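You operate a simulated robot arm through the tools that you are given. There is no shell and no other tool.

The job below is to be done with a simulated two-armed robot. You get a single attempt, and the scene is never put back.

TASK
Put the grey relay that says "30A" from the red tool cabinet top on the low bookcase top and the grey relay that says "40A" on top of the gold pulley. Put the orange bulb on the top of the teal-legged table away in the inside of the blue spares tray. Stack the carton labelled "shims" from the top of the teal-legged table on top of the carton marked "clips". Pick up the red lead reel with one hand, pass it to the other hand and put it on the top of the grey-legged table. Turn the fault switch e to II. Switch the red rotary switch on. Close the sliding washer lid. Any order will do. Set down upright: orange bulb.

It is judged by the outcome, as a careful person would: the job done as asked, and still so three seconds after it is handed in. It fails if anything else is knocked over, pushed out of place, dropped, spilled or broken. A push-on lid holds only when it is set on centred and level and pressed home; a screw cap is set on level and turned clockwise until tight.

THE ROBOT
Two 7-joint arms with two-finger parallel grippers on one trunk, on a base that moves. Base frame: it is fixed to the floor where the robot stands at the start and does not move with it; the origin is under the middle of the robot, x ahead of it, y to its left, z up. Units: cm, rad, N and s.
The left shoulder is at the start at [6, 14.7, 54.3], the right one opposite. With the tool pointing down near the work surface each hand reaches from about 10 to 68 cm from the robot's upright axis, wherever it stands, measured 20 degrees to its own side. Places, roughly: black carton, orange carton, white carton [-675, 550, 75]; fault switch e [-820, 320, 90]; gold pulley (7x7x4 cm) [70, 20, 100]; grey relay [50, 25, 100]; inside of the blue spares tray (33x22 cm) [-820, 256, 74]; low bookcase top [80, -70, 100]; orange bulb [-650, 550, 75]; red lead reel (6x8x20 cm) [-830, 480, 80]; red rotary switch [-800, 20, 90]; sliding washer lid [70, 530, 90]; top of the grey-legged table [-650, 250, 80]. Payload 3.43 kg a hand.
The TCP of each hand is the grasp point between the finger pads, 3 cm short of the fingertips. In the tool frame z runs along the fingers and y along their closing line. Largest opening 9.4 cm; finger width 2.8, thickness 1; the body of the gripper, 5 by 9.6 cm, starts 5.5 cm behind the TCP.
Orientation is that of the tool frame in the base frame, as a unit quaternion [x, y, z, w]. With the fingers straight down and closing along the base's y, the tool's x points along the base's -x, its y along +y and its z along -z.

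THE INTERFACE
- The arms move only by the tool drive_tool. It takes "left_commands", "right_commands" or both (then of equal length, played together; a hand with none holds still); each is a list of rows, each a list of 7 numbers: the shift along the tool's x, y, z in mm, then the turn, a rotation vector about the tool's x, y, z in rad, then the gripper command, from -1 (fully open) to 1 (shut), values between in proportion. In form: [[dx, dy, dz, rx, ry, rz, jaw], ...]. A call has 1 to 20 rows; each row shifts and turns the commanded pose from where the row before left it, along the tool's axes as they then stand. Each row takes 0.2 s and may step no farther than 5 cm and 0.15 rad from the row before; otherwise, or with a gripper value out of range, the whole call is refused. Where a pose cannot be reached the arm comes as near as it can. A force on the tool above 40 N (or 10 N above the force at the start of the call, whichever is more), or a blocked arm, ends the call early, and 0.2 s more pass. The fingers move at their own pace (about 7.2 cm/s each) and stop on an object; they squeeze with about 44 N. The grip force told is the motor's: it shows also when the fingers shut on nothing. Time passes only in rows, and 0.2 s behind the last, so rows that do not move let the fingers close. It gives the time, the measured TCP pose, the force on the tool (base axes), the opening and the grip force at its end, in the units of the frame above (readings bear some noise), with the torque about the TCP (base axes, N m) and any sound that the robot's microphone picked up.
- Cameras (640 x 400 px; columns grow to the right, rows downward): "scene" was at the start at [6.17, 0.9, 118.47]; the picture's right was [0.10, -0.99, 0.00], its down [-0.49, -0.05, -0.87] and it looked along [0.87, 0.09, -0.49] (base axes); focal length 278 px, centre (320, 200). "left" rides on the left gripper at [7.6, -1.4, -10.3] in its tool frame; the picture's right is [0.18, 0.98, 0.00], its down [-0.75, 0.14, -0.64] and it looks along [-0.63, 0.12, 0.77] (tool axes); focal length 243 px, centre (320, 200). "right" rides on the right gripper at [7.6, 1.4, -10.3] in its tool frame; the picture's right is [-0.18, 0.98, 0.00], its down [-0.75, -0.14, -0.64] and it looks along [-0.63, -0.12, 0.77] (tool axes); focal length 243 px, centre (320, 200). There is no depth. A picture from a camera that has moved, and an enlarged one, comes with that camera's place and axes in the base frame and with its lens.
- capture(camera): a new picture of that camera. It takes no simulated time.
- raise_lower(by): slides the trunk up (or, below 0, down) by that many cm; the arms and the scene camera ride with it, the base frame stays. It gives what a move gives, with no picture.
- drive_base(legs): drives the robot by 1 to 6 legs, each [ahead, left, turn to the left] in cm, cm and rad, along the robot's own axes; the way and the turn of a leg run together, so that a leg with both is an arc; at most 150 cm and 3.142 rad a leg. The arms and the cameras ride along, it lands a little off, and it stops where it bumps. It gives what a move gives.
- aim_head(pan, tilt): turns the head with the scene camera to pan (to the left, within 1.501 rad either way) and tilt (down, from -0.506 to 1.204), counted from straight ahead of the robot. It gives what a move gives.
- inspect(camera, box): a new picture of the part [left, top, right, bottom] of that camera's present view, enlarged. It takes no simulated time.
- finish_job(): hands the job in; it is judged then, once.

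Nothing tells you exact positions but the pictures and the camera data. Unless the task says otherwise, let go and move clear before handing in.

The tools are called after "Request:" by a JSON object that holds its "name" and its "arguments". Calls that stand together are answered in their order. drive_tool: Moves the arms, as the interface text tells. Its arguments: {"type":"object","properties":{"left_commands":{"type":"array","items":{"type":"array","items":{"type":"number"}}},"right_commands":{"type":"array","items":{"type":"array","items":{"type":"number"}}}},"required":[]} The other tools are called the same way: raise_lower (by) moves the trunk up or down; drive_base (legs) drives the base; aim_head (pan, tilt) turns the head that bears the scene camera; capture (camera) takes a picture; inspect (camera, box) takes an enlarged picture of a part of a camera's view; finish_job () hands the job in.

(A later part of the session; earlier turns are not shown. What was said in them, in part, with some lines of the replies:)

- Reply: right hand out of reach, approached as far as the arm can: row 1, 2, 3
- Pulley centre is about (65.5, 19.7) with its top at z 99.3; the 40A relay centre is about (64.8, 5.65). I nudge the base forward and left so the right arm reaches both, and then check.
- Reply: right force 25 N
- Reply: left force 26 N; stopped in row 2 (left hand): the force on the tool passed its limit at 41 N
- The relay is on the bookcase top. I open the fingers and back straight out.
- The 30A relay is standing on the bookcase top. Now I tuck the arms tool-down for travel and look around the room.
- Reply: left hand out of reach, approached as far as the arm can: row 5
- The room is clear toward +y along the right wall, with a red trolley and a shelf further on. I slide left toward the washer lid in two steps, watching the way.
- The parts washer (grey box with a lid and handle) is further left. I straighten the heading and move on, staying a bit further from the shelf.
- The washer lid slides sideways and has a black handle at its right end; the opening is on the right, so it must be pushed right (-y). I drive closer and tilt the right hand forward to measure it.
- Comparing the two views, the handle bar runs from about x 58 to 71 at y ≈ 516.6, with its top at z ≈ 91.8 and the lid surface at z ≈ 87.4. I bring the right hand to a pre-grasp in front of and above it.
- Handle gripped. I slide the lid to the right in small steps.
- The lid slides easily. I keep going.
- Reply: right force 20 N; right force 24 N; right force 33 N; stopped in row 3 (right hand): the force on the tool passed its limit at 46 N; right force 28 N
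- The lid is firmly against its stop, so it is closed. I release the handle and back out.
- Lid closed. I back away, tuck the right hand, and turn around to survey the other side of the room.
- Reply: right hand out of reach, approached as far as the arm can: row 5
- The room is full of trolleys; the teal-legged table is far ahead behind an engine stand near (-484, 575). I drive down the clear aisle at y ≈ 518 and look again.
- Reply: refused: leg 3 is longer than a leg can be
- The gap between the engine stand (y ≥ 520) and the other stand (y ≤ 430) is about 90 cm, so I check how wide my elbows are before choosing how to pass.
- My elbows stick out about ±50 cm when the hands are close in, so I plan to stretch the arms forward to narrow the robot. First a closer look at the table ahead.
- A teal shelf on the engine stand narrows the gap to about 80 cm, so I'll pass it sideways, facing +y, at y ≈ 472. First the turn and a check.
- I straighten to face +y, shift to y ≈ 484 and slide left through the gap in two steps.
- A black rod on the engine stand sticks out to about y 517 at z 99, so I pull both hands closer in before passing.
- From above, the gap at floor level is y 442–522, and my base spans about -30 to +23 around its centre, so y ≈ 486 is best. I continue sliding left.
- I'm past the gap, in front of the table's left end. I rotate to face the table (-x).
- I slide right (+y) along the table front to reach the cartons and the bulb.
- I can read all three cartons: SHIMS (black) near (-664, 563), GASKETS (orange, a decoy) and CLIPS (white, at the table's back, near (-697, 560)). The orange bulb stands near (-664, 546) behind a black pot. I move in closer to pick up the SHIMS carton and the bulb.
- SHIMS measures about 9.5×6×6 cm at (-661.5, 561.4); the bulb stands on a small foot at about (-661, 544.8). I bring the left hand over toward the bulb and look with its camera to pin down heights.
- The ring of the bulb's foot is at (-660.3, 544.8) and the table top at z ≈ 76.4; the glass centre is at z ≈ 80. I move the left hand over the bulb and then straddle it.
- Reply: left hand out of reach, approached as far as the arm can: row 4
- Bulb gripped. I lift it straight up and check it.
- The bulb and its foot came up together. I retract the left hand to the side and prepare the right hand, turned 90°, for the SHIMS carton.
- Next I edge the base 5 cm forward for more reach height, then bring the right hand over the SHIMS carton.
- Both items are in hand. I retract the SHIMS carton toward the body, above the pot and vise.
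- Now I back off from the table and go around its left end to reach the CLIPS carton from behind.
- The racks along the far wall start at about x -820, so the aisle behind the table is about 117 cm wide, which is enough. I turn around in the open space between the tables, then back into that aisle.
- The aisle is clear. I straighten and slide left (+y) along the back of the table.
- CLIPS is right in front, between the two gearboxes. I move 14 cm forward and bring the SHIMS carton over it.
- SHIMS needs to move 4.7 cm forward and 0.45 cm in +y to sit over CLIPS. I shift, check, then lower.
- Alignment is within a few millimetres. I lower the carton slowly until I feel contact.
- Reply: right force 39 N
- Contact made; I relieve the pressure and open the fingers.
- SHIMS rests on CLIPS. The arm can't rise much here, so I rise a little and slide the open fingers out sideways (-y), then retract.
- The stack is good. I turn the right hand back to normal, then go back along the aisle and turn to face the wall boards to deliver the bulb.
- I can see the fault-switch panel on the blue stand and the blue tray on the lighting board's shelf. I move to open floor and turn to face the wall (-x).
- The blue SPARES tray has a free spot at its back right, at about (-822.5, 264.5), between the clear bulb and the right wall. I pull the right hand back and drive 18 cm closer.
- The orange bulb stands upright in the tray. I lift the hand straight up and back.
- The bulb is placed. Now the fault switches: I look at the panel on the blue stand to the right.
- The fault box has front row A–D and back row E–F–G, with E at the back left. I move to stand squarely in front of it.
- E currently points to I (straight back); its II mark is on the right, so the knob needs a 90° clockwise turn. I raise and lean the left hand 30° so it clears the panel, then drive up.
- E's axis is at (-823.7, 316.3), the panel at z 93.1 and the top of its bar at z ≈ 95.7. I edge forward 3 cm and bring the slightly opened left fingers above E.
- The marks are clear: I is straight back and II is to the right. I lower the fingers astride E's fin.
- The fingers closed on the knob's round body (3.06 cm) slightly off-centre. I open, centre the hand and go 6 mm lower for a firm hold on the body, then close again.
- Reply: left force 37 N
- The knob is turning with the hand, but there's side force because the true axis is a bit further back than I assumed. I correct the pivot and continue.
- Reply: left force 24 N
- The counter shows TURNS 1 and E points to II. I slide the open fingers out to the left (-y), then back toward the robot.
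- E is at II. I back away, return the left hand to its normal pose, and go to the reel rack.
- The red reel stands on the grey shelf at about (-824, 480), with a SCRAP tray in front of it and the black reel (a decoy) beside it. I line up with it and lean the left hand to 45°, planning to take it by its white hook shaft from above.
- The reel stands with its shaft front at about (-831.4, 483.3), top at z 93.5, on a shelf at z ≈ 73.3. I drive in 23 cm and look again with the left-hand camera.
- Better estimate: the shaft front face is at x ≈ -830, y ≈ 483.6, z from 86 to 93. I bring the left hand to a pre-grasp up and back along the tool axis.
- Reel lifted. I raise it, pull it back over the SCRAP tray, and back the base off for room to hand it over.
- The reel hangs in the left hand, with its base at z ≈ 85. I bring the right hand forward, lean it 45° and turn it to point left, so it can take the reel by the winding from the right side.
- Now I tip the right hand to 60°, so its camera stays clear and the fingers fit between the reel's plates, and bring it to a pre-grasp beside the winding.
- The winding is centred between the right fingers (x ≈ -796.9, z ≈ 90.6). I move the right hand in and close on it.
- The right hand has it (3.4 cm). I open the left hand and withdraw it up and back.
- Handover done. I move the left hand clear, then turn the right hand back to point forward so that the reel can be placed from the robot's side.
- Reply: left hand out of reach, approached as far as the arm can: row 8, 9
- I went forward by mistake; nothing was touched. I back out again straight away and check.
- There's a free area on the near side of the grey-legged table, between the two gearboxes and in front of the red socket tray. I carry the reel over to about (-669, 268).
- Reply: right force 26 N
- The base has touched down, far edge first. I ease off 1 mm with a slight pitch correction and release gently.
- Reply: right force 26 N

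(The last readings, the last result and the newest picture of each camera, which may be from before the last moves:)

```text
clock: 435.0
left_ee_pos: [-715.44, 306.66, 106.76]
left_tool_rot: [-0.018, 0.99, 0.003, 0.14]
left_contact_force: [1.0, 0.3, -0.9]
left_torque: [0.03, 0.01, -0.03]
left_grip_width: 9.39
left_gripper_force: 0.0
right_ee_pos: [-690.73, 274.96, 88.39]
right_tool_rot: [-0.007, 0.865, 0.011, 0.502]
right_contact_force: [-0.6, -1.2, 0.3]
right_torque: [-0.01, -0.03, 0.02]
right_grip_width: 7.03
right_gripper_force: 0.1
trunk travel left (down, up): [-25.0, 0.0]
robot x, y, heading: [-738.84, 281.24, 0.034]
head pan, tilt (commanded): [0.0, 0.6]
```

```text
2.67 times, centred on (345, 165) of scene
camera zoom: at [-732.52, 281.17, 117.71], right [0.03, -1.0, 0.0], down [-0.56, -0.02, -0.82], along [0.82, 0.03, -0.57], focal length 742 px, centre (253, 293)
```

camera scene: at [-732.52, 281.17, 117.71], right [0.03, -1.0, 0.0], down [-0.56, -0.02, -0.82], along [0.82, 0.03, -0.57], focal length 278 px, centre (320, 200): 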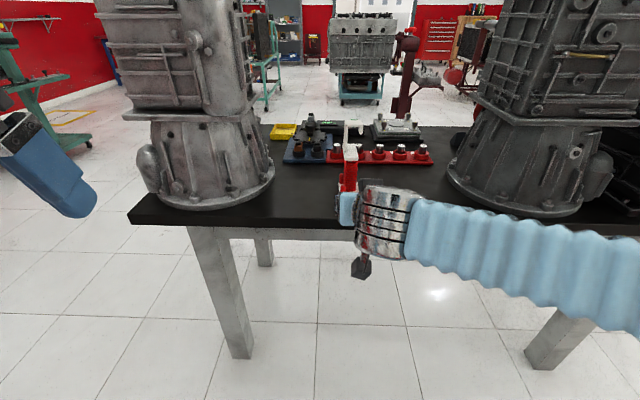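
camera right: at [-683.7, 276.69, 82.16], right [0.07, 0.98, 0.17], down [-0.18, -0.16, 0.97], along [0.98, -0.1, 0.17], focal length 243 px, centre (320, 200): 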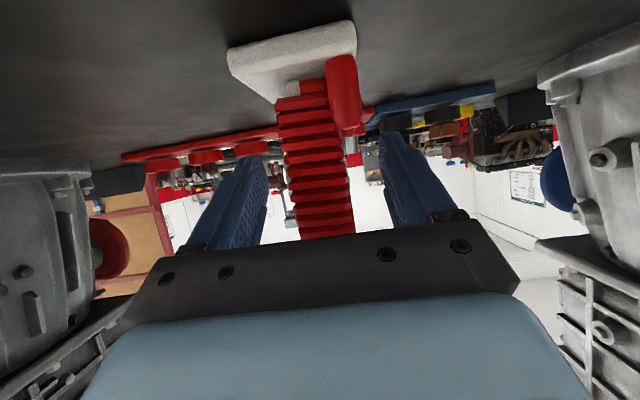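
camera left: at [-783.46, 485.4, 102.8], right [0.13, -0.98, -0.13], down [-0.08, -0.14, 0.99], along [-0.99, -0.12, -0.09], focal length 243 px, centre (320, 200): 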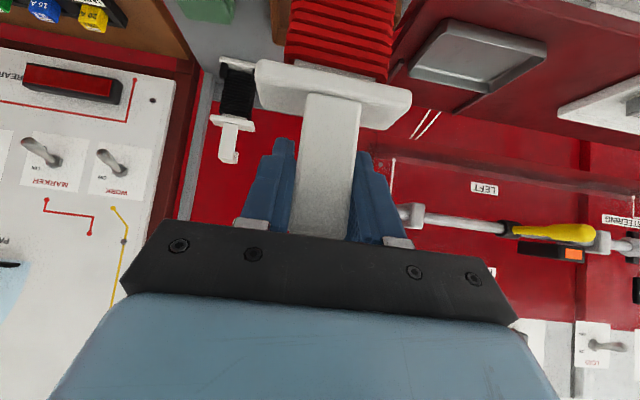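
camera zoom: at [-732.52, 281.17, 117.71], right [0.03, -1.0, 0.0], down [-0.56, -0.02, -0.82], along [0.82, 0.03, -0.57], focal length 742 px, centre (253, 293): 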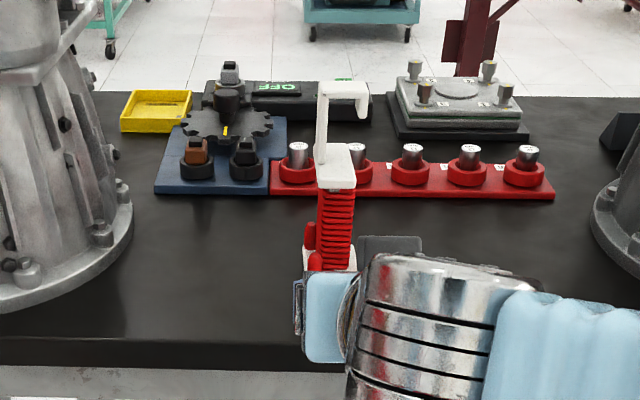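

The reel stands on the grey-legged table. I back away, tuck the hands, and head for the last task, the red rotary switch near (-800, 20).

Request:
{"name": "drive_base", "arguments": {"legs": [[-12, 0, -0.034]]}}

Request:
{"name": "capture", "arguments": {"camera": "scene"}}

Request:
{"name": "drive_tool", "arguments": {"right_commands": [[20, 0, -25, 0, 0.15, 0, -1], [20, -10, -25, 0, 0.15, 0, -1], [20, -15, -25, 0, 0.15, 0, -1], [20, -15, -20, 0, 0.15, 0, -1], [20, -15, 0, 0, 0.15, 0, -1], [20, -15, 0, 0, 0.15, 0, -1], [10, -15, 0, 0, 0.147, 0, -1]]}}

Request:
{"name": "aim_head", "arguments": {"pan": -1.3, "tilt": 0.3}}

Request:
{"name": "capture", "arguments": {"camera": "scene"}}

```text
clock: 436.2
left_ee_pos: [-726.54, 305.58, 106.59]
left_tool_rot: [-0.001, 0.99, 0.001, 0.14]
left_contact_force: [-0.3, 0.5, -0.3]
left_torque: [0.01, 0.02, 0.01]
left_grip_width: 9.4
left_gripper_force: 0.0
right_ee_pos: [-703.05, 273.21, 88.42]
right_tool_rot: [0.007, 0.865, 0.003, 0.502]
right_contact_force: [-0.4, 0.0, 0.3]
right_torque: [-0.01, 0.01, -0.02]
right_grip_width: 7.06
right_gripper_force: 0.0
trunk travel left (down, up): [-25.0, 0.0]
robot x, y, heading: [-750.5, 280.68, 0.0]
head pan, tilt (commanded): [0.0, 0.6]
```

```text
taken
camera scene: at [-744.48, 280.76, 117.71], right [0.0, -1.0, 0.0], down [-0.57, 0.0, -0.82], along [0.82, 0.0, -0.57], focal length 278 px, centre (320, 200)
```

scene: 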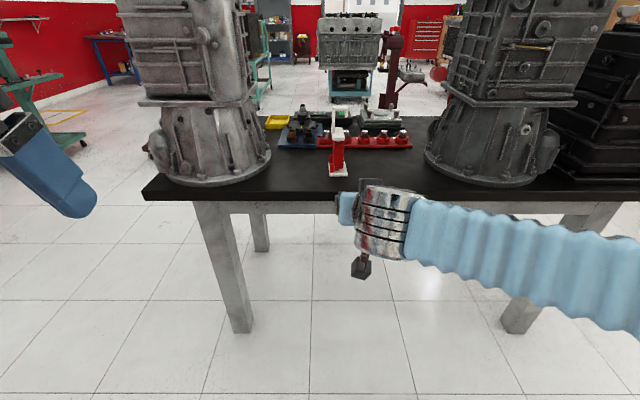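

```text
clock: 437.8
left_ee_pos: [-726.51, 305.76, 106.71]
left_tool_rot: [-0.001, 0.99, 0.001, 0.141]
left_contact_force: [0.2, 0.4, 0.3]
left_torque: [-0.03, 0.0, -0.02]
left_grip_width: 9.4
left_gripper_force: 0.0
right_ee_pos: [-719.86, 264.91, 87.19]
right_tool_rot: [0.005, 1.0, 0.007, 0.001]
right_contact_force: [1.3, 0.7, -0.1]
right_torque: [0.0, 0.0, 0.0]
right_grip_width: 9.38
right_gripper_force: 0.0
trunk travel left (down, up): [-25.0, 0.0]
robot x, y, heading: [-750.3, 281.05, -0.005]
head pan, tilt (commanded): [0.0, 0.6]
```

```text
clock: 439.3
left_ee_pos: [-726.6, 305.78, 106.59]
left_tool_rot: [-0.002, 0.99, 0.001, 0.141]
left_contact_force: [0.0, 0.8, -0.4]
left_torque: [-0.02, -0.01, 0.01]
left_grip_width: 9.39
left_gripper_force: 0.1
right_ee_pos: [-719.85, 264.94, 87.08]
right_tool_rot: [0.004, 1.0, 0.006, 0.004]
right_contact_force: [0.6, 0.2, 1.0]
right_torque: [0.0, -0.02, 0.02]
right_grip_width: 9.39
right_gripper_force: 0.0
trunk travel left (down, up): [-25.0, 0.0]
robot x, y, heading: [-750.38, 280.79, -0.0]
head pan, tilt (commanded): [-1.3, 0.3]
```

```text
taken
camera scene: at [-750.82, 271.75, 120.46], right [-0.96, -0.27, 0.0], down [-0.08, 0.28, -0.96], along [0.26, -0.92, -0.3], focal length 278 px, centre (320, 200)
```

scene: 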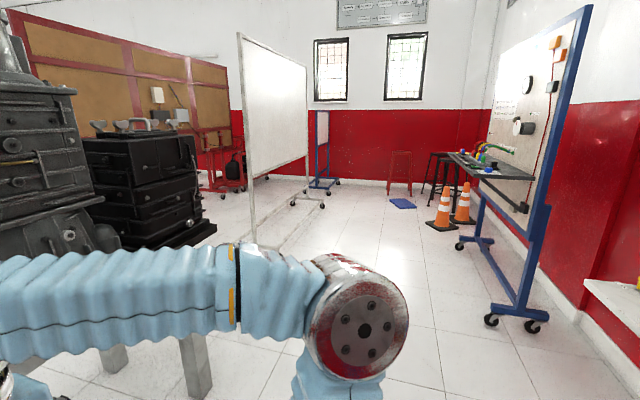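

Request:
{"name": "drive_base", "arguments": {"legs": [[0, -130, 0]]}}

Request:
{"name": "aim_head", "arguments": {"pan": -1.5, "tilt": 0.4}}

Request:
{"name": "capture", "arguments": {"camera": "scene"}}

```text
clock: 445.7
left_ee_pos: [-725.76, 179.03, 106.64]
left_tool_rot: [-0.008, 0.99, 0.002, 0.141]
left_contact_force: [-0.2, -0.6, -0.6]
left_torque: [0.01, 0.01, -0.01]
left_grip_width: 9.42
left_gripper_force: 0.1
right_ee_pos: [-718.64, 138.29, 87.12]
right_tool_rot: [-0.004, 1.0, 0.006, 0.002]
right_contact_force: [0.7, 0.2, -0.5]
right_torque: [-0.01, -0.01, -0.01]
right_grip_width: 9.39
right_gripper_force: 0.2
trunk travel left (down, up): [-25.0, 0.0]
robot x, y, heading: [-749.29, 153.96, 0.015]
head pan, tilt (commanded): [-1.3, 0.3]
```

```text
clock: 446.4
left_ee_pos: [-725.86, 179.1, 106.64]
left_tool_rot: [-0.008, 0.99, 0.002, 0.14]
left_contact_force: [0.2, 0.3, -0.5]
left_torque: [0.02, 0.01, 0.0]
left_grip_width: 9.38
left_gripper_force: 0.1
right_ee_pos: [-718.6, 138.27, 87.09]
right_tool_rot: [-0.003, 1.0, 0.006, 0.003]
right_contact_force: [-0.3, 0.3, 0.5]
right_torque: [0.01, 0.0, -0.01]
right_grip_width: 9.38
right_gripper_force: 0.0
trunk travel left (down, up): [-25.0, 0.0]
robot x, y, heading: [-749.01, 153.82, 0.014]
head pan, tilt (commanded): [-1.499, 0.4]
```

```text
taken
camera scene: at [-751.44, 144.49, 119.53], right [-1.0, -0.09, 0.0], down [-0.03, 0.39, -0.92], along [0.08, -0.92, -0.39], focal length 278 px, centre (320, 200)
```

scene: 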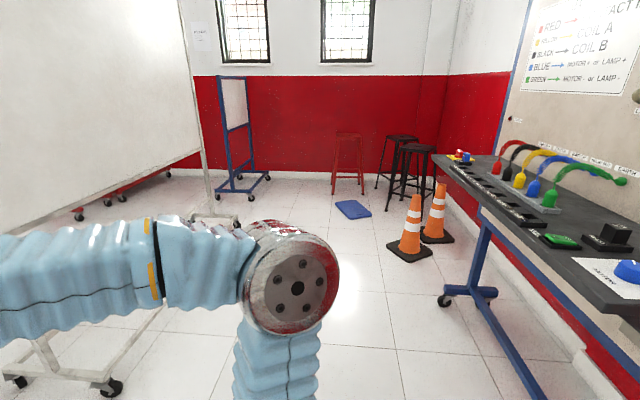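

Request:
{"name": "drive_base", "arguments": {"legs": [[0, 0, 1.56], [0, 0, 1.567]]}}

Request:
{"name": "drive_base", "arguments": {"legs": [[0, 118, 0]]}}

Request:
{"name": "aim_head", "arguments": {"pan": 0.0, "tilt": 0.4}}

Request:
{"name": "capture", "arguments": {"camera": "scene"}}

```text
clock: 454.6
left_ee_pos: [-771.99, 127.65, 106.69]
left_tool_rot: [0.99, 0.026, -0.141, 0.004]
left_contact_force: [-0.4, -1.0, -0.3]
left_torque: [-0.01, 0.06, 0.02]
left_grip_width: 9.41
left_gripper_force: 0.0
right_ee_pos: [-780.78, 168.15, 87.22]
right_tool_rot: [1.0, 0.021, -0.003, 0.007]
right_contact_force: [-0.2, 0.0, 0.8]
right_torque: [-0.03, 0.02, 0.01]
right_grip_width: 9.39
right_gripper_force: 0.0
trunk travel left (down, up): [-25.0, 0.0]
robot x, y, heading: [-749.23, 154.26, -3.09]
head pan, tilt (commanded): [-1.499, 0.4]
```

```text
clock: 460.5
left_ee_pos: [-763.55, 11.01, 106.68]
left_tool_rot: [0.989, 0.038, -0.141, 0.007]
left_contact_force: [0.5, -0.2, -0.1]
left_torque: [-0.04, -0.04, 0.0]
left_grip_width: 9.38
left_gripper_force: 0.2
right_ee_pos: [-773.51, 51.21, 87.14]
right_tool_rot: [0.999, 0.034, -0.002, 0.006]
right_contact_force: [-0.1, 0.1, 0.0]
right_torque: [0.01, 0.01, 0.01]
right_grip_width: 9.39
right_gripper_force: 0.1
trunk travel left (down, up): [-25.0, 0.0]
robot x, y, heading: [-741.75, 37.6, -3.066]
head pan, tilt (commanded): [-1.499, 0.4]
```

```text
clock: 462.1
left_ee_pos: [-763.58, 11.03, 106.75]
left_tool_rot: [0.989, 0.039, -0.14, 0.007]
left_contact_force: [0.7, 0.8, -0.3]
left_torque: [0.01, 0.01, 0.03]
left_grip_width: 9.39
left_gripper_force: 0.2
right_ee_pos: [-773.45, 51.17, 87.15]
right_tool_rot: [0.999, 0.034, -0.003, 0.006]
right_contact_force: [0.0, 0.3, 0.2]
right_torque: [0.01, 0.0, 0.04]
right_grip_width: 9.42
right_gripper_force: 0.0
trunk travel left (down, up): [-25.0, 0.0]
robot x, y, heading: [-741.66, 37.78, -3.066]
head pan, tilt (commanded): [0.0, 0.4]
```

```text
taken
camera scene: at [-747.83, 37.12, 119.53], right [-0.08, 1.0, 0.0], down [0.39, 0.03, -0.92], along [-0.92, -0.07, -0.39], focal length 278 px, centre (320, 200)
```

scene: 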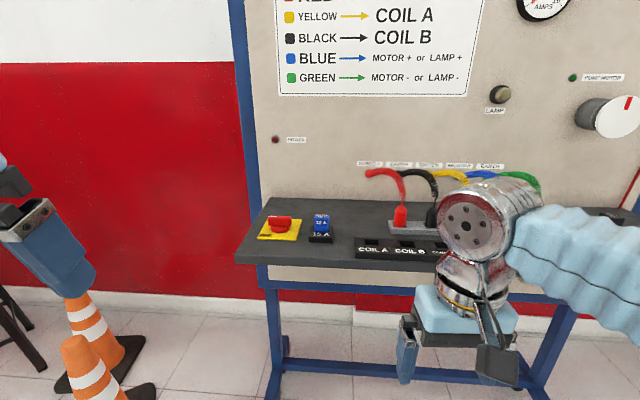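

Request:
{"name": "inspect", "arguments": {"camera": "scene", "box": [230, 180, 360, 270]}}

Request:
{"name": "inspect", "arguments": {"camera": "scene", "box": [230, 0, 640, 200]}}

```text
4.44 times, centred on (295, 225) of scene
camera zoom: at [-747.83, 37.12, 119.53], right [-0.08, 1.0, 0.0], down [0.39, 0.03, -0.92], along [-0.92, -0.07, -0.39], focal length 1238 px, centre (431, 89)
```

zoom: 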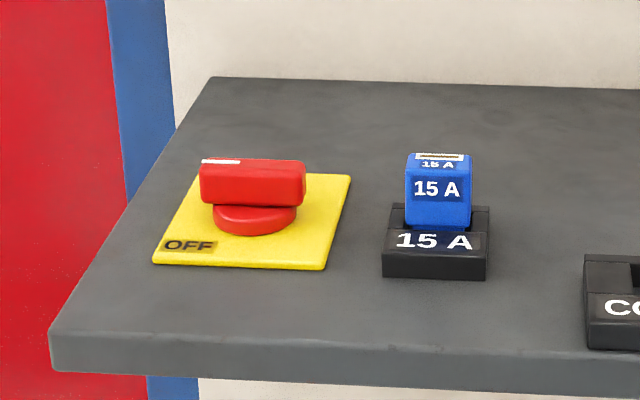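

```text
1.56 times, centred on (435, 100) of scene
camera zoom: at [-747.83, 37.12, 119.53], right [-0.08, 1.0, 0.0], down [0.39, 0.03, -0.92], along [-0.92, -0.07, -0.39], focal length 435 px, centre (140, 356)
```

zoom: 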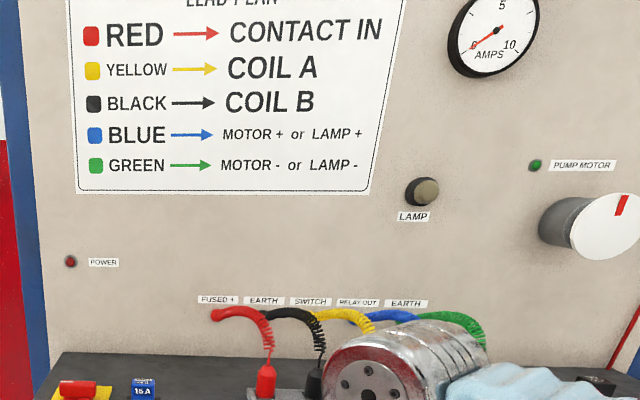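

The red rotary switch sits on the left of the test bench: its bar points left at OFF. I raise the right hand, straighten up and drive closer to see the ON mark.

Request:
{"name": "drive_tool", "arguments": {"right_commands": [[20, 0, -35, 0, 0, 0, -1], [20, 0, -35, 0, 0, 0, -1], [10, 0, -35, 0, 0, 0, -1], [0, 0, 0, 0, 0, 0, -1]]}}

Request:
{"name": "drive_base", "arguments": {"legs": [[0, 16, -0.075], [24, 0, 0]]}}

Request:
{"name": "aim_head", "arguments": {"pan": 0.0, "tilt": 0.65}}

Request:
{"name": "capture", "arguments": {"camera": "scene"}}

Request:
{"name": "capture", "arguments": {"camera": "right"}}

Request:
{"name": "capture", "arguments": {"camera": "left"}}

```text
clock: 463.1
left_ee_pos: [-763.7, 11.0, 106.62]
left_tool_rot: [0.989, 0.039, -0.14, 0.007]
left_contact_force: [0.0, 0.3, -0.8]
left_torque: [-0.01, -0.02, 0.04]
left_grip_width: 9.39
left_gripper_force: 0.1
right_ee_pos: [-768.38, 51.76, 97.7]
right_tool_rot: [0.999, 0.035, -0.002, 0.006]
right_contact_force: [0.7, 0.0, -0.2]
right_torque: [0.0, 0.01, 0.01]
right_grip_width: 9.41
right_gripper_force: 0.1
trunk travel left (down, up): [-25.0, 0.0]
robot x, y, heading: [-741.74, 37.92, -3.06]
head pan, tilt (commanded): [0.0, 0.4]
```

```text
clock: 465.9
left_ee_pos: [-789.34, -3.43, 106.68]
left_tool_rot: [0.99, 0.004, -0.141, 0.002]
left_contact_force: [-0.1, 0.8, -0.2]
left_torque: [0.01, 0.0, 0.03]
left_grip_width: 9.42
left_gripper_force: 0.0
right_ee_pos: [-791.12, 37.49, 97.7]
right_tool_rot: [1.0, -0.002, -0.004, 0.007]
right_contact_force: [0.2, 0.1, 1.1]
right_torque: [0.0, 0.0, 0.01]
right_grip_width: 9.4
right_gripper_force: 0.1
trunk travel left (down, up): [-25.0, 0.0]
robot x, y, heading: [-765.3, 21.69, -3.135]
head pan, tilt (commanded): [0.0, 0.4]
```

```text
clock: 466.7
left_ee_pos: [-789.36, -3.46, 106.56]
left_tool_rot: [0.99, 0.004, -0.14, 0.0]
left_contact_force: [-1.1, 0.4, -0.2]
left_torque: [0.01, -0.01, -0.01]
left_grip_width: 9.41
left_gripper_force: 0.1
right_ee_pos: [-791.05, 37.51, 97.57]
right_tool_rot: [1.0, -0.001, -0.002, 0.006]
right_contact_force: [0.0, -0.6, 0.2]
right_torque: [-0.07, 0.02, -0.01]
right_grip_width: 9.42
right_gripper_force: 0.1
trunk travel left (down, up): [-25.0, 0.0]
robot x, y, heading: [-765.46, 21.76, -3.138]
head pan, tilt (commanded): [0.0, 0.649]
```

```text
taken
camera scene: at [-771.13, 21.51, 117.29], right [-0.01, 1.0, 0.0], down [0.6, 0.0, -0.8], along [-0.8, -0.01, -0.6], focal length 278 px, centre (320, 200)
```

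scene: 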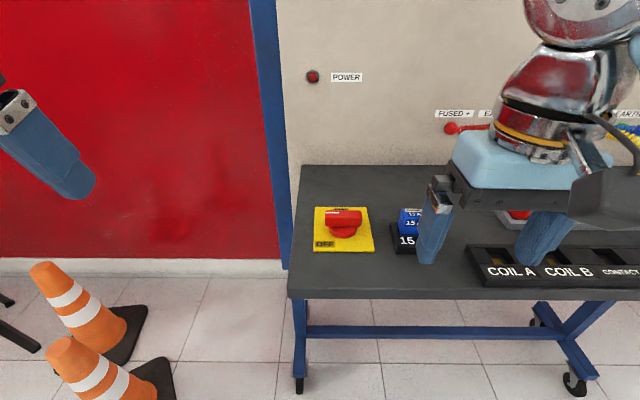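

```text
taken
camera right: at [-783.52, 36.25, 107.93], right [-0.19, -0.98, 0.01], down [-0.75, 0.15, 0.64], along [-0.64, 0.11, -0.76], focal length 243 px, centre (320, 200)
```

right: 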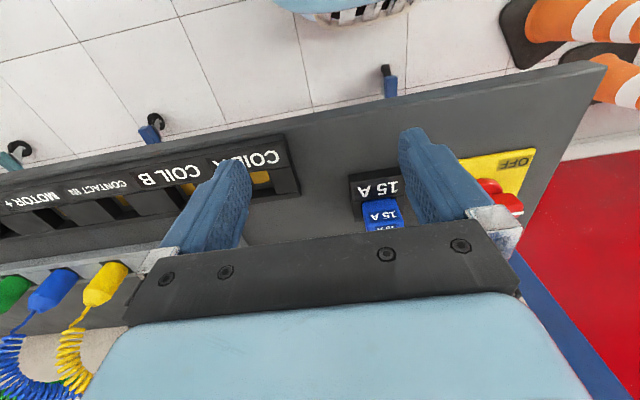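

```text
taken
camera left: at [-779.23, -2.05, 114.54], right [0.18, -0.98, -0.05], down [-0.54, -0.14, 0.83], along [-0.82, -0.13, -0.56], focal length 243 px, centre (320, 200)
```

left: 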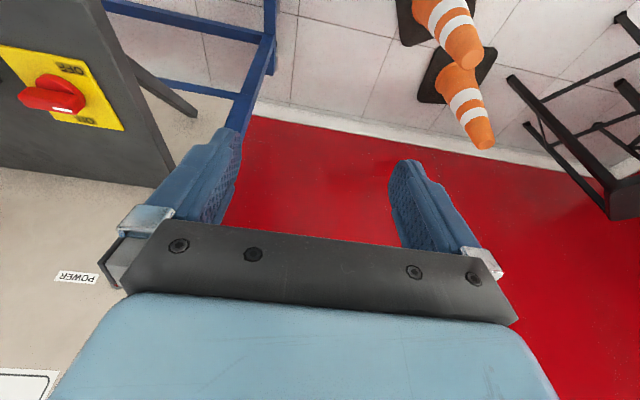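

Request:
{"name": "inspect", "arguments": {"camera": "left", "box": [0, 20, 160, 150]}}

Request:
{"name": "inspect", "arguments": {"camera": "scene", "box": [290, 180, 430, 290]}}

```text
3.08 times, centred on (80, 85) of left
camera zoom: at [-779.23, -2.05, 114.54], right [0.18, -0.98, -0.05], down [-0.54, -0.14, 0.83], along [-0.82, -0.13, -0.56], focal length 746 px, centre (1058, 554)
```

zoom: 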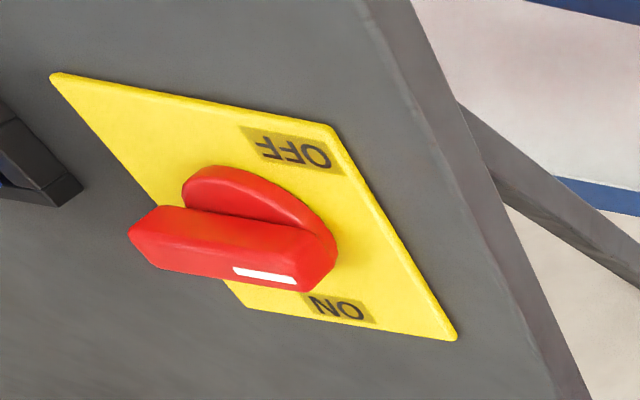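

```text
3.64 times, centred on (360, 235) of scene
camera zoom: at [-771.13, 21.51, 117.29], right [-0.01, 1.0, 0.0], down [0.6, 0.0, -0.8], along [-0.8, -0.01, -0.6], focal length 1012 px, centre (174, 73)
```

zoom: 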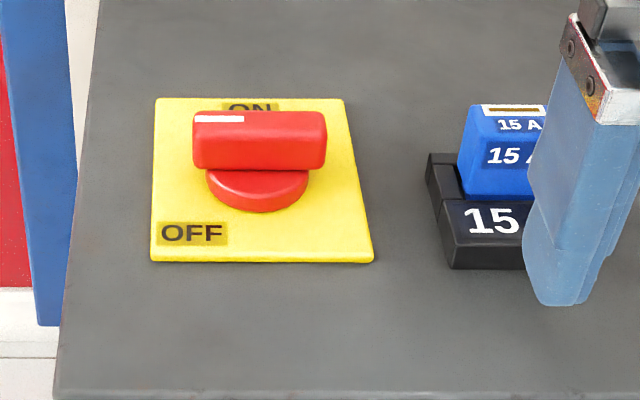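

ON is straight back (12 o'clock) and the bar now points left, so I need a 90° clockwise turn. The axis is at (-800.4, 24.5) with the bar top at z ≈ 93.5. I turn the right hand -90° so its fingers close along x and bring it over the bar.

Request:
{"name": "drive_tool", "arguments": {"right_commands": [[0, 0, 0, 0, 0, -0.1428, -1], [0, 0, 0, 0, 0, -0.1428, -1], [0, 0, 0, 0, 0, -0.1428, -1], [0, 0, 0, 0, 0, -0.1428, -1], [0, 0, 0, 0, 0, -0.1428, -1], [0, 0, 0, 0, 0, -0.1428, -1], [0, 0, 0, 0, 0, -0.1428, -1], [0, 0, 0, 0, 0, -0.1428, -1], [0, 0, 0, 0, 0, -0.1428, -1], [0, 0, 0, 0, 0, -0.1428, -1], [0, 0, 0, 0, 0, -0.1428, -1]]}}

Request:
{"name": "drive_tool", "arguments": {"right_commands": [[-32.5, -23.5, 0, 0, 0, 0, -0.3], [-32.5, -23.5, 0, 0, 0, 0, 0.0], [-32.5, -23.5, 0, 0, 0, 0, 0.04], [-32.5, -23.5, 0, 0, 0, 0, 0.04], [0, 0, 0, 0, 0, 0, 0.04]]}}

Request:
{"name": "capture", "arguments": {"camera": "right"}}

Request:
{"name": "capture", "arguments": {"camera": "scene"}}

```text
clock: 469.1
left_ee_pos: [-789.3, -3.6, 106.65]
left_tool_rot: [0.99, 0.004, -0.141, 0.002]
left_contact_force: [0.1, 0.4, -0.1]
left_torque: [0.01, 0.01, -0.01]
left_grip_width: 9.4
left_gripper_force: 0.0
right_ee_pos: [-791.17, 37.5, 97.66]
right_tool_rot: [0.708, 0.707, -0.006, 0.002]
right_contact_force: [-0.7, -0.3, -0.3]
right_torque: [0.0, 0.02, -0.03]
right_grip_width: 9.39
right_gripper_force: 0.0
trunk travel left (down, up): [-25.0, 0.0]
robot x, y, heading: [-765.27, 21.51, -3.133]
head pan, tilt (commanded): [0.0, 0.649]
```

```text
clock: 470.3
left_ee_pos: [-789.46, -3.46, 106.63]
left_tool_rot: [0.99, 0.004, -0.142, 0.001]
left_contact_force: [-0.3, 0.3, -0.1]
left_torque: [0.0, -0.02, -0.02]
left_grip_width: 9.4
left_gripper_force: 0.2
right_ee_pos: [-800.63, 24.78, 98.02]
right_tool_rot: [0.709, 0.705, -0.006, 0.003]
right_contact_force: [0.3, -0.8, -0.5]
right_torque: [-0.01, -0.03, -0.02]
right_grip_width: 4.49
right_gripper_force: 0.1
trunk travel left (down, up): [-25.0, 0.0]
robot x, y, heading: [-765.59, 21.41, -3.133]
head pan, tilt (commanded): [0.0, 0.649]
```

```text
taken
camera right: at [-799.26, 32.46, 108.29], right [0.98, -0.19, 0.0], down [-0.14, -0.75, 0.65], along [-0.12, -0.64, -0.76], focal length 243 px, centre (320, 200)
```

right: 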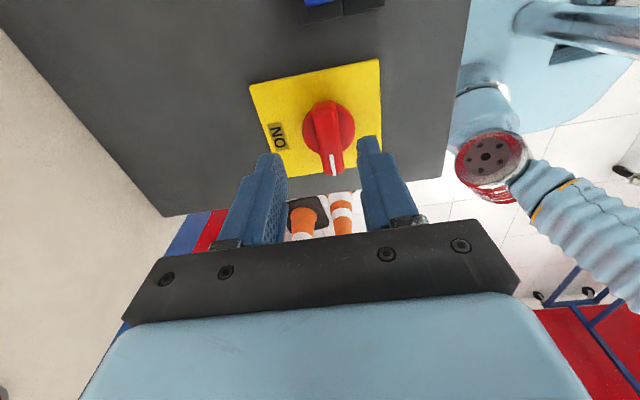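

```text
taken
camera scene: at [-771.15, 21.48, 117.28], right [-0.01, 1.0, 0.0], down [0.6, 0.0, -0.8], along [-0.8, -0.01, -0.6], focal length 278 px, centre (320, 200)
```

scene: 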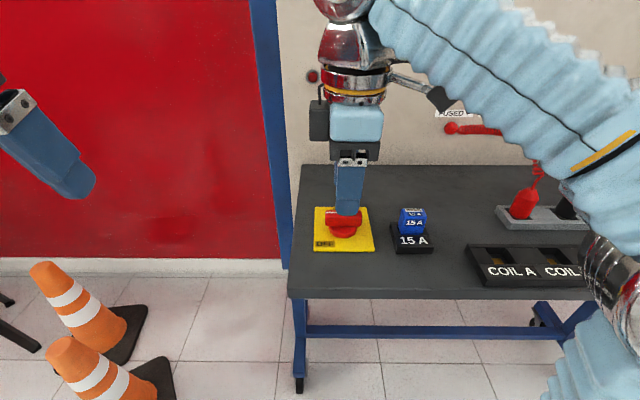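

Request:
{"name": "drive_tool", "arguments": {"right_commands": [[1, 4, 10, 0, 0, 0, 0.04], [0, 0, 12, 0, 0, 0, 0.04], [0, 0, 10, 0, 0, 0, 0.04], [0, 0, 0, 0, 0, 0, 0.04]]}}

Request:
{"name": "capture", "arguments": {"camera": "right"}}

Request:
{"name": "inspect", "arguments": {"camera": "scene", "box": [290, 140, 430, 270]}}

```text
clock: 471.3
left_ee_pos: [-789.37, -3.48, 106.7]
left_tool_rot: [0.99, 0.003, -0.141, 0.001]
left_contact_force: [-1.0, -0.7, 0.5]
left_torque: [0.01, -0.01, 0.01]
left_grip_width: 9.39
left_gripper_force: 0.1
right_ee_pos: [-800.04, 24.54, 94.75]
right_tool_rot: [0.709, 0.706, -0.006, 0.003]
right_contact_force: [0.3, 0.1, -0.3]
right_torque: [0.01, -0.02, -0.03]
right_grip_width: 4.48
right_gripper_force: 0.1
trunk travel left (down, up): [-25.0, 0.0]
robot x, y, heading: [-765.8, 21.79, -3.135]
head pan, tilt (commanded): [0.0, 0.649]
```

```text
taken
camera right: at [-798.71, 32.35, 104.87], right [0.98, -0.19, 0.0], down [-0.14, -0.74, 0.65], along [-0.12, -0.64, -0.76], focal length 243 px, centre (320, 200)
```

right: 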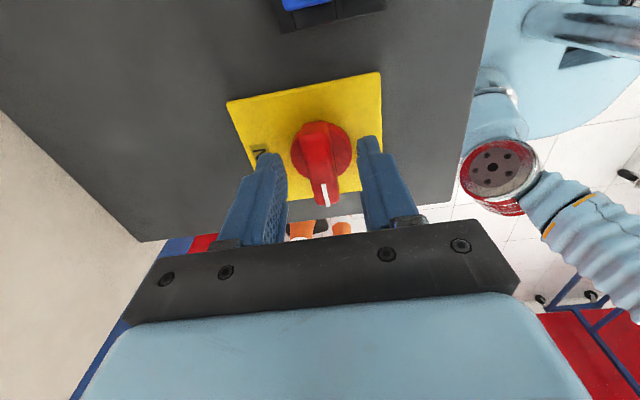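

```text
3.08 times, centred on (360, 205) of scene
camera zoom: at [-771.13, 21.5, 117.28], right [-0.01, 1.0, 0.0], down [0.6, 0.0, -0.8], along [-0.8, -0.01, -0.6], focal length 857 px, centre (197, 185)
```

zoom: 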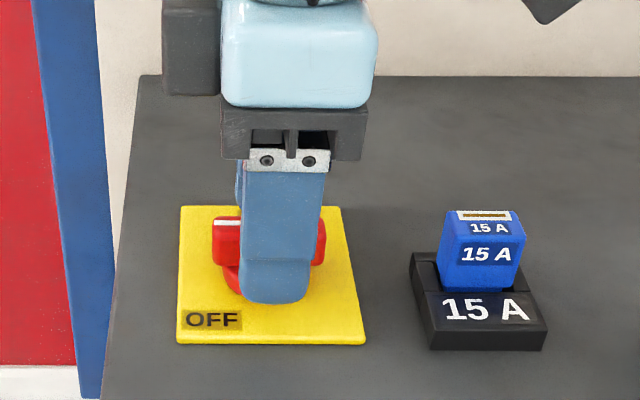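

Request:
{"name": "drive_tool", "arguments": {"right_commands": [[0, 0, 0, 0, 0, 0, 0.3], [0, 0, 0, 0, 0, 0, 0.7], [0, 0, 0, 0, 0, 0, 1], [0, 0, 0, 0, 0, 0, 1]]}}

Request:
{"name": "capture", "arguments": {"camera": "right"}}

```text
clock: 472.3
left_ee_pos: [-789.23, -3.43, 106.6]
left_tool_rot: [0.99, 0.003, -0.141, 0.001]
left_contact_force: [0.0, -0.5, -0.2]
left_torque: [-0.01, -0.01, 0.03]
left_grip_width: 9.43
left_gripper_force: 0.1
right_ee_pos: [-800.0, 24.66, 94.75]
right_tool_rot: [0.708, 0.706, -0.007, 0.002]
right_contact_force: [6.5, 0.4, -1.5]
right_torque: [0.06, -0.74, 0.02]
right_grip_width: 1.61
right_gripper_force: 45.3
trunk travel left (down, up): [-25.0, 0.0]
robot x, y, heading: [-765.69, 21.66, -3.135]
head pan, tilt (commanded): [0.0, 0.649]
```

```text
taken
camera right: at [-798.65, 32.35, 104.89], right [0.98, -0.19, 0.0], down [-0.14, -0.75, 0.65], along [-0.12, -0.64, -0.76], focal length 243 px, centre (320, 200)
```

right: 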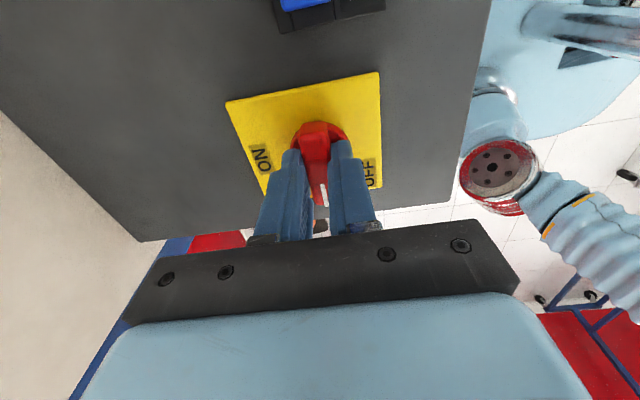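

The bar is gripped (1.6 cm). I turn it clockwise in steps about its axis.

Request:
{"name": "drive_tool", "arguments": {"right_commands": [[0, -0.5, 0, 0, 0, 0.1428, 1], [0, -0.86, 0, 0, 0, 0.1428, 1], [0, -0.86, 0, 0, 0, 0.1428, 1], [0, -0.86, 0, 0, 0, 0.1428, 1], [0, 0, 0, 0, 0, 0, 1]]}}

Request:
{"name": "capture", "arguments": {"camera": "right"}}

Request:
{"name": "inspect", "arguments": {"camera": "scene", "box": [270, 50, 450, 270]}}

```text
clock: 473.1
left_ee_pos: [-789.1, -3.38, 106.69]
left_tool_rot: [0.99, 0.004, -0.141, 0.001]
left_contact_force: [-0.1, -0.3, 0.8]
left_torque: [0.02, -0.01, 0.01]
left_grip_width: 9.4
left_gripper_force: 0.0
right_ee_pos: [-800.08, 24.59, 94.71]
right_tool_rot: [0.841, 0.541, -0.003, 0.005]
right_contact_force: [12.4, 2.9, -4.7]
right_torque: [-0.75, 0.25, 0.0]
right_grip_width: 1.58
right_gripper_force: 45.4
trunk travel left (down, up): [-25.0, 0.0]
robot x, y, heading: [-765.27, 21.51, -3.131]
head pan, tilt (commanded): [0.0, 0.649]
stopped in row 4 (right hand): the force on the tool passed its limit at 41 N (the readings are from after the stop); the commanded pose is now the measured one
```

```text
taken
camera right: at [-795.69, 31.06, 104.92], right [0.82, -0.57, 0.01], down [-0.44, -0.62, 0.65], along [-0.37, -0.53, -0.76], focal length 243 px, centre (320, 200)
```

right: 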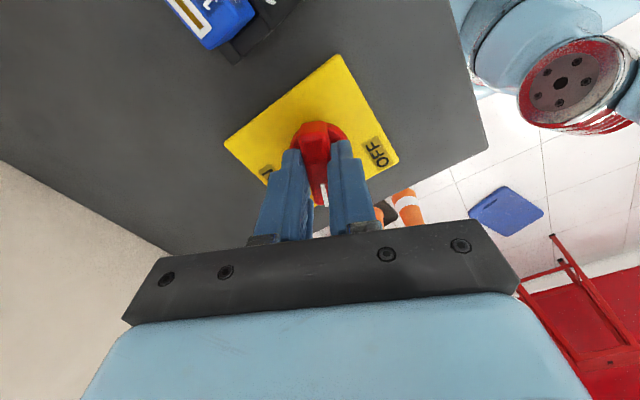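

```text
1.82 times, centred on (360, 160) of scene
camera zoom: at [-770.98, 21.54, 117.32], right [-0.01, 1.0, 0.0], down [0.6, 0.0, -0.8], along [-0.8, -0.01, -0.6], focal length 506 px, centre (247, 273)
```

zoom: 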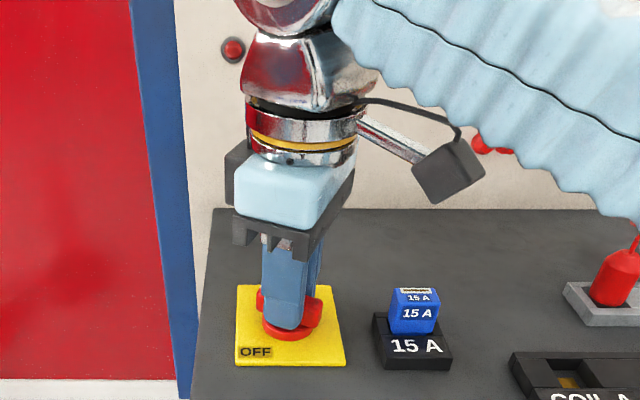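

The axis is right under the grip point, so I rotate purely about it now.

Request:
{"name": "drive_tool", "arguments": {"right_commands": [[0, 1.3, 0, 0, 0, 0, 1], [0, 0, 0, 0, 0, 0.12, 1], [0, 0, 0, 0, 0, 0.12, 1], [0, 0, 0, 0, 0, 0.12, 1], [0, 0, 0, 0, 0, 0, 1]]}}

Request:
{"name": "capture", "arguments": {"camera": "right"}}

```text
clock: 474.3
left_ee_pos: [-789.07, -3.41, 106.58]
left_tool_rot: [0.99, 0.004, -0.141, 0.001]
left_contact_force: [1.1, 0.7, 0.1]
left_torque: [0.01, 0.0, 0.03]
left_grip_width: 9.4
left_gripper_force: 0.1
right_ee_pos: [-799.99, 24.4, 94.68]
right_tool_rot: [0.925, 0.381, -0.002, 0.004]
right_contact_force: [23.6, -0.6, -19.8]
right_torque: [-0.19, 0.62, 0.0]
right_grip_width: 1.59
right_gripper_force: 44.6
trunk travel left (down, up): [-25.0, 0.0]
robot x, y, heading: [-765.57, 21.66, -3.134]
head pan, tilt (commanded): [0.0, 0.649]
```

```text
taken
camera right: at [-793.72, 29.04, 104.96], right [0.56, -0.83, 0.01], down [-0.63, -0.42, 0.65], along [-0.53, -0.37, -0.76], focal length 243 px, centre (320, 200)
```

right: 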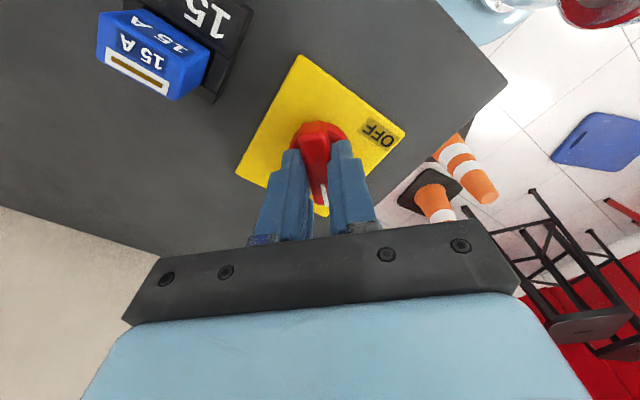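

Request:
{"name": "drive_tool", "arguments": {"right_commands": [[1.5, 2, 1, 0, 0, 0, 1], [0, 0, 0, 0, 0, 0.12, 1], [0, 0, 0, 0, 0, 0.12, 1], [0, 0, 0, 0, 0, 0, 1]]}}

Request:
{"name": "capture", "arguments": {"camera": "right"}}

```text
clock: 475.3
left_ee_pos: [-789.34, -3.3, 106.75]
left_tool_rot: [0.99, 0.004, -0.14, 0.001]
left_contact_force: [-0.2, 0.5, 0.0]
left_torque: [0.03, 0.03, 0.0]
left_grip_width: 9.37
left_gripper_force: 0.0
right_ee_pos: [-799.95, 24.61, 94.63]
right_tool_rot: [0.964, 0.265, -0.005, 0.006]
right_contact_force: [-13.1, 3.8, 33.9]
right_torque: [0.93, 0.44, 0.01]
right_grip_width: 1.59
right_gripper_force: 45.2
trunk travel left (down, up): [-25.0, 0.0]
robot x, y, heading: [-765.17, 22.01, -3.131]
head pan, tilt (commanded): [0.0, 0.649]
```

```text
taken
camera right: at [-792.77, 27.4, 104.91], right [0.34, -0.94, 0.01], down [-0.72, -0.26, 0.65], along [-0.61, -0.23, -0.76], focal length 243 px, centre (320, 200)
```

right: 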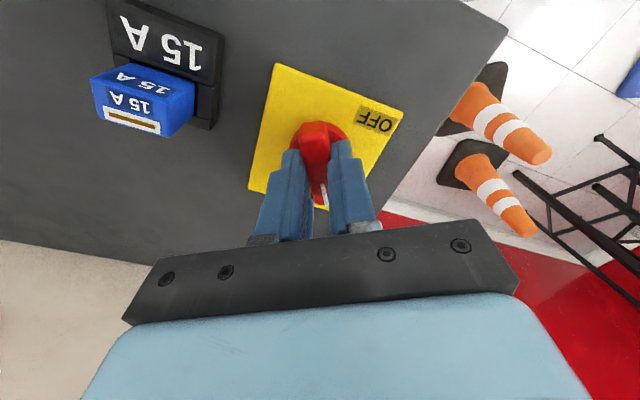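

Request:
{"name": "drive_tool", "arguments": {"right_commands": [[-1, -1, -0.8, 0, 0, 0, 1], [0, 0, 0, 0, 0, 0.12, 1], [0, 0, 0, 0, 0, 0.12, 1], [0, 0, 0, 0, 0, 0, 1]]}}

Request:
{"name": "capture", "arguments": {"camera": "right"}}

Request:
{"name": "inspect", "arguments": {"camera": "scene", "box": [270, 50, 450, 270]}}

```text
clock: 476.3
left_ee_pos: [-789.21, -3.34, 106.7]
left_tool_rot: [0.99, 0.004, -0.141, 0.001]
left_contact_force: [-0.3, 0.4, -0.6]
left_torque: [-0.02, 0.02, -0.01]
left_grip_width: 9.39
left_gripper_force: 0.1
right_ee_pos: [-799.89, 24.56, 94.62]
right_tool_rot: [0.989, 0.15, -0.002, 0.005]
right_contact_force: [-1.7, 3.6, 32.4]
right_torque: [0.65, 0.83, 0.0]
right_grip_width: 1.58
right_gripper_force: 44.8
trunk travel left (down, up): [-25.0, 0.0]
robot x, y, heading: [-765.45, 21.71, -3.134]
head pan, tilt (commanded): [0.0, 0.649]
```

```text
taken
camera right: at [-792.39, 25.58, 104.95], right [0.11, -0.99, 0.01], down [-0.76, -0.08, 0.64], along [-0.64, -0.08, -0.76], focal length 243 px, centre (320, 200)
```

right: 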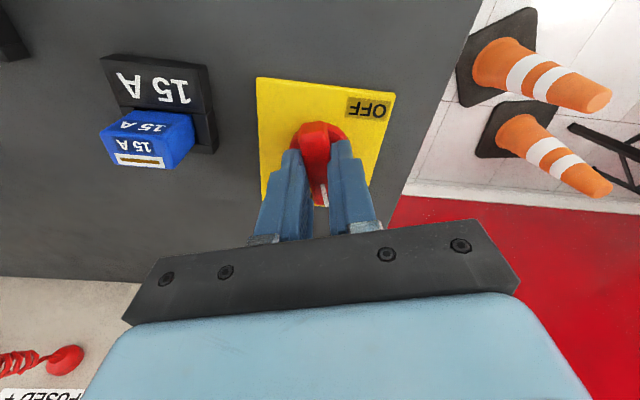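

```text
1.82 times, centred on (360, 160) of scene
camera zoom: at [-770.97, 21.53, 117.3], right [-0.01, 1.0, 0.0], down [0.6, 0.0, -0.8], along [-0.8, -0.01, -0.6], focal length 506 px, centre (247, 273)
```

zoom: 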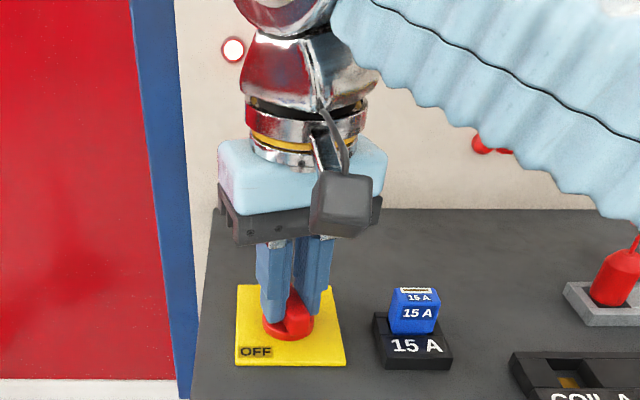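

The POWER lamp has lit up already. I finish the turn to the ON mark, easing the vertical pressure.

Request:
{"name": "drive_tool", "arguments": {"right_commands": [[0, 0, -1.2, 0, 0, 0, 1], [0, 0, 0, 0, 0, 0.12, 1], [0, 0, 0, 0, 0, 0.12, 1], [0, 0, 0, 0, 0, 0.05, 1], [0, 0, 0, 0, 0, 0, 1]]}}

Request:
{"name": "capture", "arguments": {"camera": "right"}}

```text
clock: 477.5
left_ee_pos: [-789.29, -3.41, 106.66]
left_tool_rot: [0.99, 0.005, -0.141, 0.002]
left_contact_force: [0.2, -0.5, 0.2]
left_torque: [0.0, 0.0, 0.0]
left_grip_width: 9.39
left_gripper_force: 0.1
right_ee_pos: [-800.0, 24.54, 94.6]
right_tool_rot: [1.0, 0.005, 0.0, 0.005]
right_contact_force: [1.1, 5.5, -0.8]
right_torque: [0.88, 1.47, -0.01]
right_grip_width: 1.57
right_gripper_force: 45.2
trunk travel left (down, up): [-25.0, 0.0]
robot x, y, heading: [-765.55, 21.22, -3.135]
head pan, tilt (commanded): [0.0, 0.649]
```

```text
taken
camera right: at [-792.49, 23.31, 104.98], right [-0.17, -0.98, 0.01], down [-0.76, 0.14, 0.64], along [-0.63, 0.1, -0.77], focal length 243 px, centre (320, 200)
```

right: 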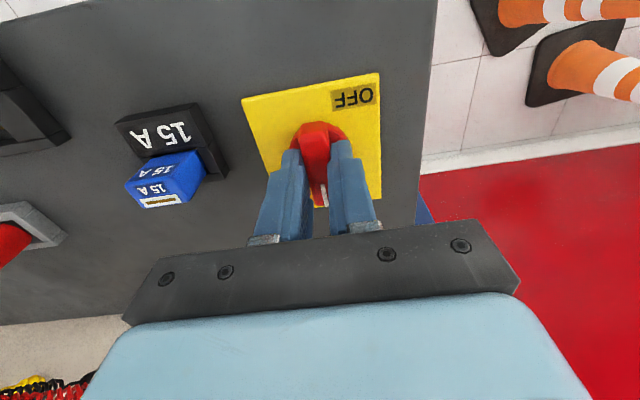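

Request:
{"name": "drive_tool", "arguments": {"right_commands": [[0, 0, 0, 0, 0, 0, 0.6], [0, 0, 0, 0, 0, 0, 0.1], [0, 0, -12, 0, 0, 0, 0.0], [0, 0, -12, 0, 0, 0, 0.0], [0, 0, -12, 0, 0, 0, 0.0], [40, 0, -5, 0, 0, 0, 0.0], [40, 0, -5, 0, 0, 0, -0.5], [40, 0, 0, 0, 0, 0, -0.5]]}}

Request:
{"name": "capture", "arguments": {"camera": "scene"}}

Request:
{"name": "inspect", "arguments": {"camera": "scene", "box": [270, 50, 450, 270]}}

```text
clock: 479.3
left_ee_pos: [-789.38, -3.48, 106.6]
left_tool_rot: [0.99, 0.004, -0.14, 0.001]
left_contact_force: [0.1, -0.2, 0.3]
left_torque: [-0.02, 0.03, 0.04]
left_grip_width: 9.42
left_gripper_force: 0.0
right_ee_pos: [-788.01, 24.58, 99.05]
right_tool_rot: [1.0, 0.005, 0.0, 0.005]
right_contact_force: [0.6, -0.1, 0.3]
right_torque: [0.02, -0.01, -0.01]
right_grip_width: 7.07
right_gripper_force: 0.0
trunk travel left (down, up): [-25.0, 0.0]
robot x, y, heading: [-765.61, 21.66, -3.131]
head pan, tilt (commanded): [0.0, 0.649]
```

```text
taken
camera scene: at [-771.12, 21.5, 117.28], right [-0.01, 1.0, 0.0], down [0.6, 0.0, -0.8], along [-0.8, -0.01, -0.6], focal length 278 px, centre (320, 200)
```

scene: 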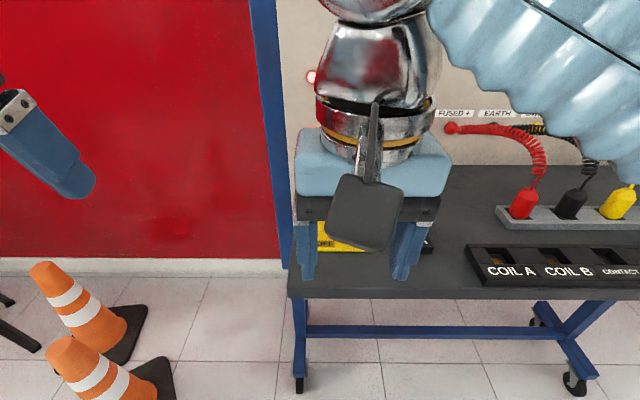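

```text
1.82 times, centred on (360, 160) of scene
camera zoom: at [-771.12, 21.5, 117.28], right [-0.01, 1.0, 0.0], down [0.6, 0.0, -0.8], along [-0.8, -0.01, -0.6], focal length 506 px, centre (247, 273)
```

zoom: 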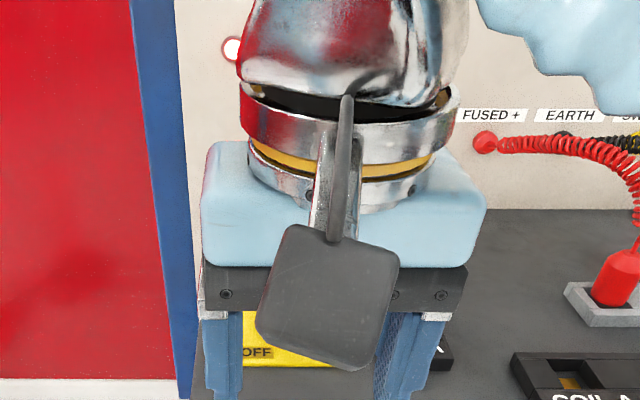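

Request:
{"name": "drive_base", "arguments": {"legs": [[-30, 0, 0]]}}

Request:
{"name": "drive_tool", "arguments": {"right_commands": [[0, -40, 0, 0, 0, 0, -1], [0, -40, 0, 0, 0, 0, -1], [0, -40, 0, 0, 0, 0, -1]]}}

Request:
{"name": "aim_head", "arguments": {"pan": 0.0, "tilt": 0.45}}

Request:
{"name": "inspect", "arguments": {"camera": "scene", "box": [250, 60, 430, 270]}}

```text
clock: 481.4
left_ee_pos: [-758.85, -3.35, 106.67]
left_tool_rot: [0.99, 0.008, -0.14, 0.002]
left_contact_force: [0.8, 0.3, -0.3]
left_torque: [-0.01, -0.03, -0.02]
left_grip_width: 9.42
left_gripper_force: 0.1
right_ee_pos: [-757.78, 24.74, 99.07]
right_tool_rot: [1.0, 0.01, 0.0, 0.005]
right_contact_force: [-0.1, -0.2, 0.5]
right_torque: [0.01, 0.02, -0.03]
right_grip_width: 7.04
right_gripper_force: 0.0
trunk travel left (down, up): [-25.0, 0.0]
robot x, y, heading: [-735.25, 21.85, -3.126]
head pan, tilt (commanded): [0.0, 0.649]
```

```text
clock: 482.2
left_ee_pos: [-759.05, -3.34, 106.64]
left_tool_rot: [0.99, 0.008, -0.141, 0.002]
left_contact_force: [-1.2, 0.4, 0.6]
left_torque: [0.01, -0.05, 0.0]
left_grip_width: 9.41
left_gripper_force: 0.0
right_ee_pos: [-757.95, 36.79, 98.64]
right_tool_rot: [1.0, 0.013, -0.001, 0.005]
right_contact_force: [-1.0, 1.2, 0.9]
right_torque: [-0.04, -0.06, 0.0]
right_grip_width: 9.42
right_gripper_force: 0.0
trunk travel left (down, up): [-25.0, 0.0]
robot x, y, heading: [-735.39, 21.88, -3.128]
head pan, tilt (commanded): [0.0, 0.649]
```

```text
clock: 482.9
left_ee_pos: [-758.98, -3.35, 106.64]
left_tool_rot: [0.99, 0.008, -0.141, 0.003]
left_contact_force: [-0.3, 0.7, 0.4]
left_torque: [-0.02, -0.02, 0.02]
left_grip_width: 9.4
left_gripper_force: 0.1
right_ee_pos: [-757.97, 36.72, 98.67]
right_tool_rot: [1.0, 0.012, -0.001, 0.006]
right_contact_force: [0.0, -0.5, -0.1]
right_torque: [0.04, -0.02, -0.01]
right_grip_width: 9.39
right_gripper_force: 0.1
trunk travel left (down, up): [-25.0, 0.0]
robot x, y, heading: [-735.09, 22.03, -3.131]
head pan, tilt (commanded): [0.0, 0.45]
```

```text
1.90 times, centred on (340, 165) of scene
camera zoom: at [-741.43, 21.8, 119.06], right [-0.02, 1.0, 0.0], down [0.44, 0.01, -0.9], along [-0.9, -0.01, -0.44], focal length 530 px, centre (282, 267)
```

zoom: 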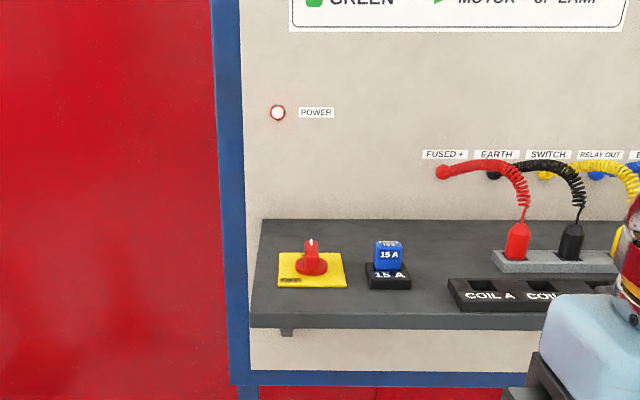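

The switch's bar points to ON and the POWER lamp is lit. Everything asked for is done: 30A on the bookcase, 40A on the pulley, lid closed, SHIMS on CLIPS, bulb upright in the blue tray, E at II, the reel passed from hand to hand and set on the grey-legged table, and the switch on. Both hands are clear, so I hand it in.

Request:
{"name": "finish_job", "arguments": {}}

```text
The job is handed in.
```

I finished every part of the job and handed it in. I don't have the judge's verdict, only what the cameras and readings showed.

- **Relays:** the 30A relay stands on the left front of the low bookcase top, and the 40A relay stands on the gold pulley. The 20A relay was left where it was.
- **Orange bulb:** it stands upright at the back right inside the blue spares tray.
- **Cartons:** "shims" sits squarely on top of "clips".
- **Red lead reel:** I took it from the shelf with the left hand, passed it to the right hand, and set it upright on the near side of the grey-legged table.
- **Fault switch E:** it points to II, and the panel counter reads 1 turn.
- **Red rotary switch:** it points to ON, and the POWER lamp is lit.
- **Sliding washer lid:** it is pushed fully shut against its stop.

While carrying the reel I once drove toward the shelves instead of away from them. The force readings showed no contact, and nothing looked moved when I backed out. I saw nothing else moved or knocked over. I last looked at each placed item as I left it and did not go round to check them all again at the end.
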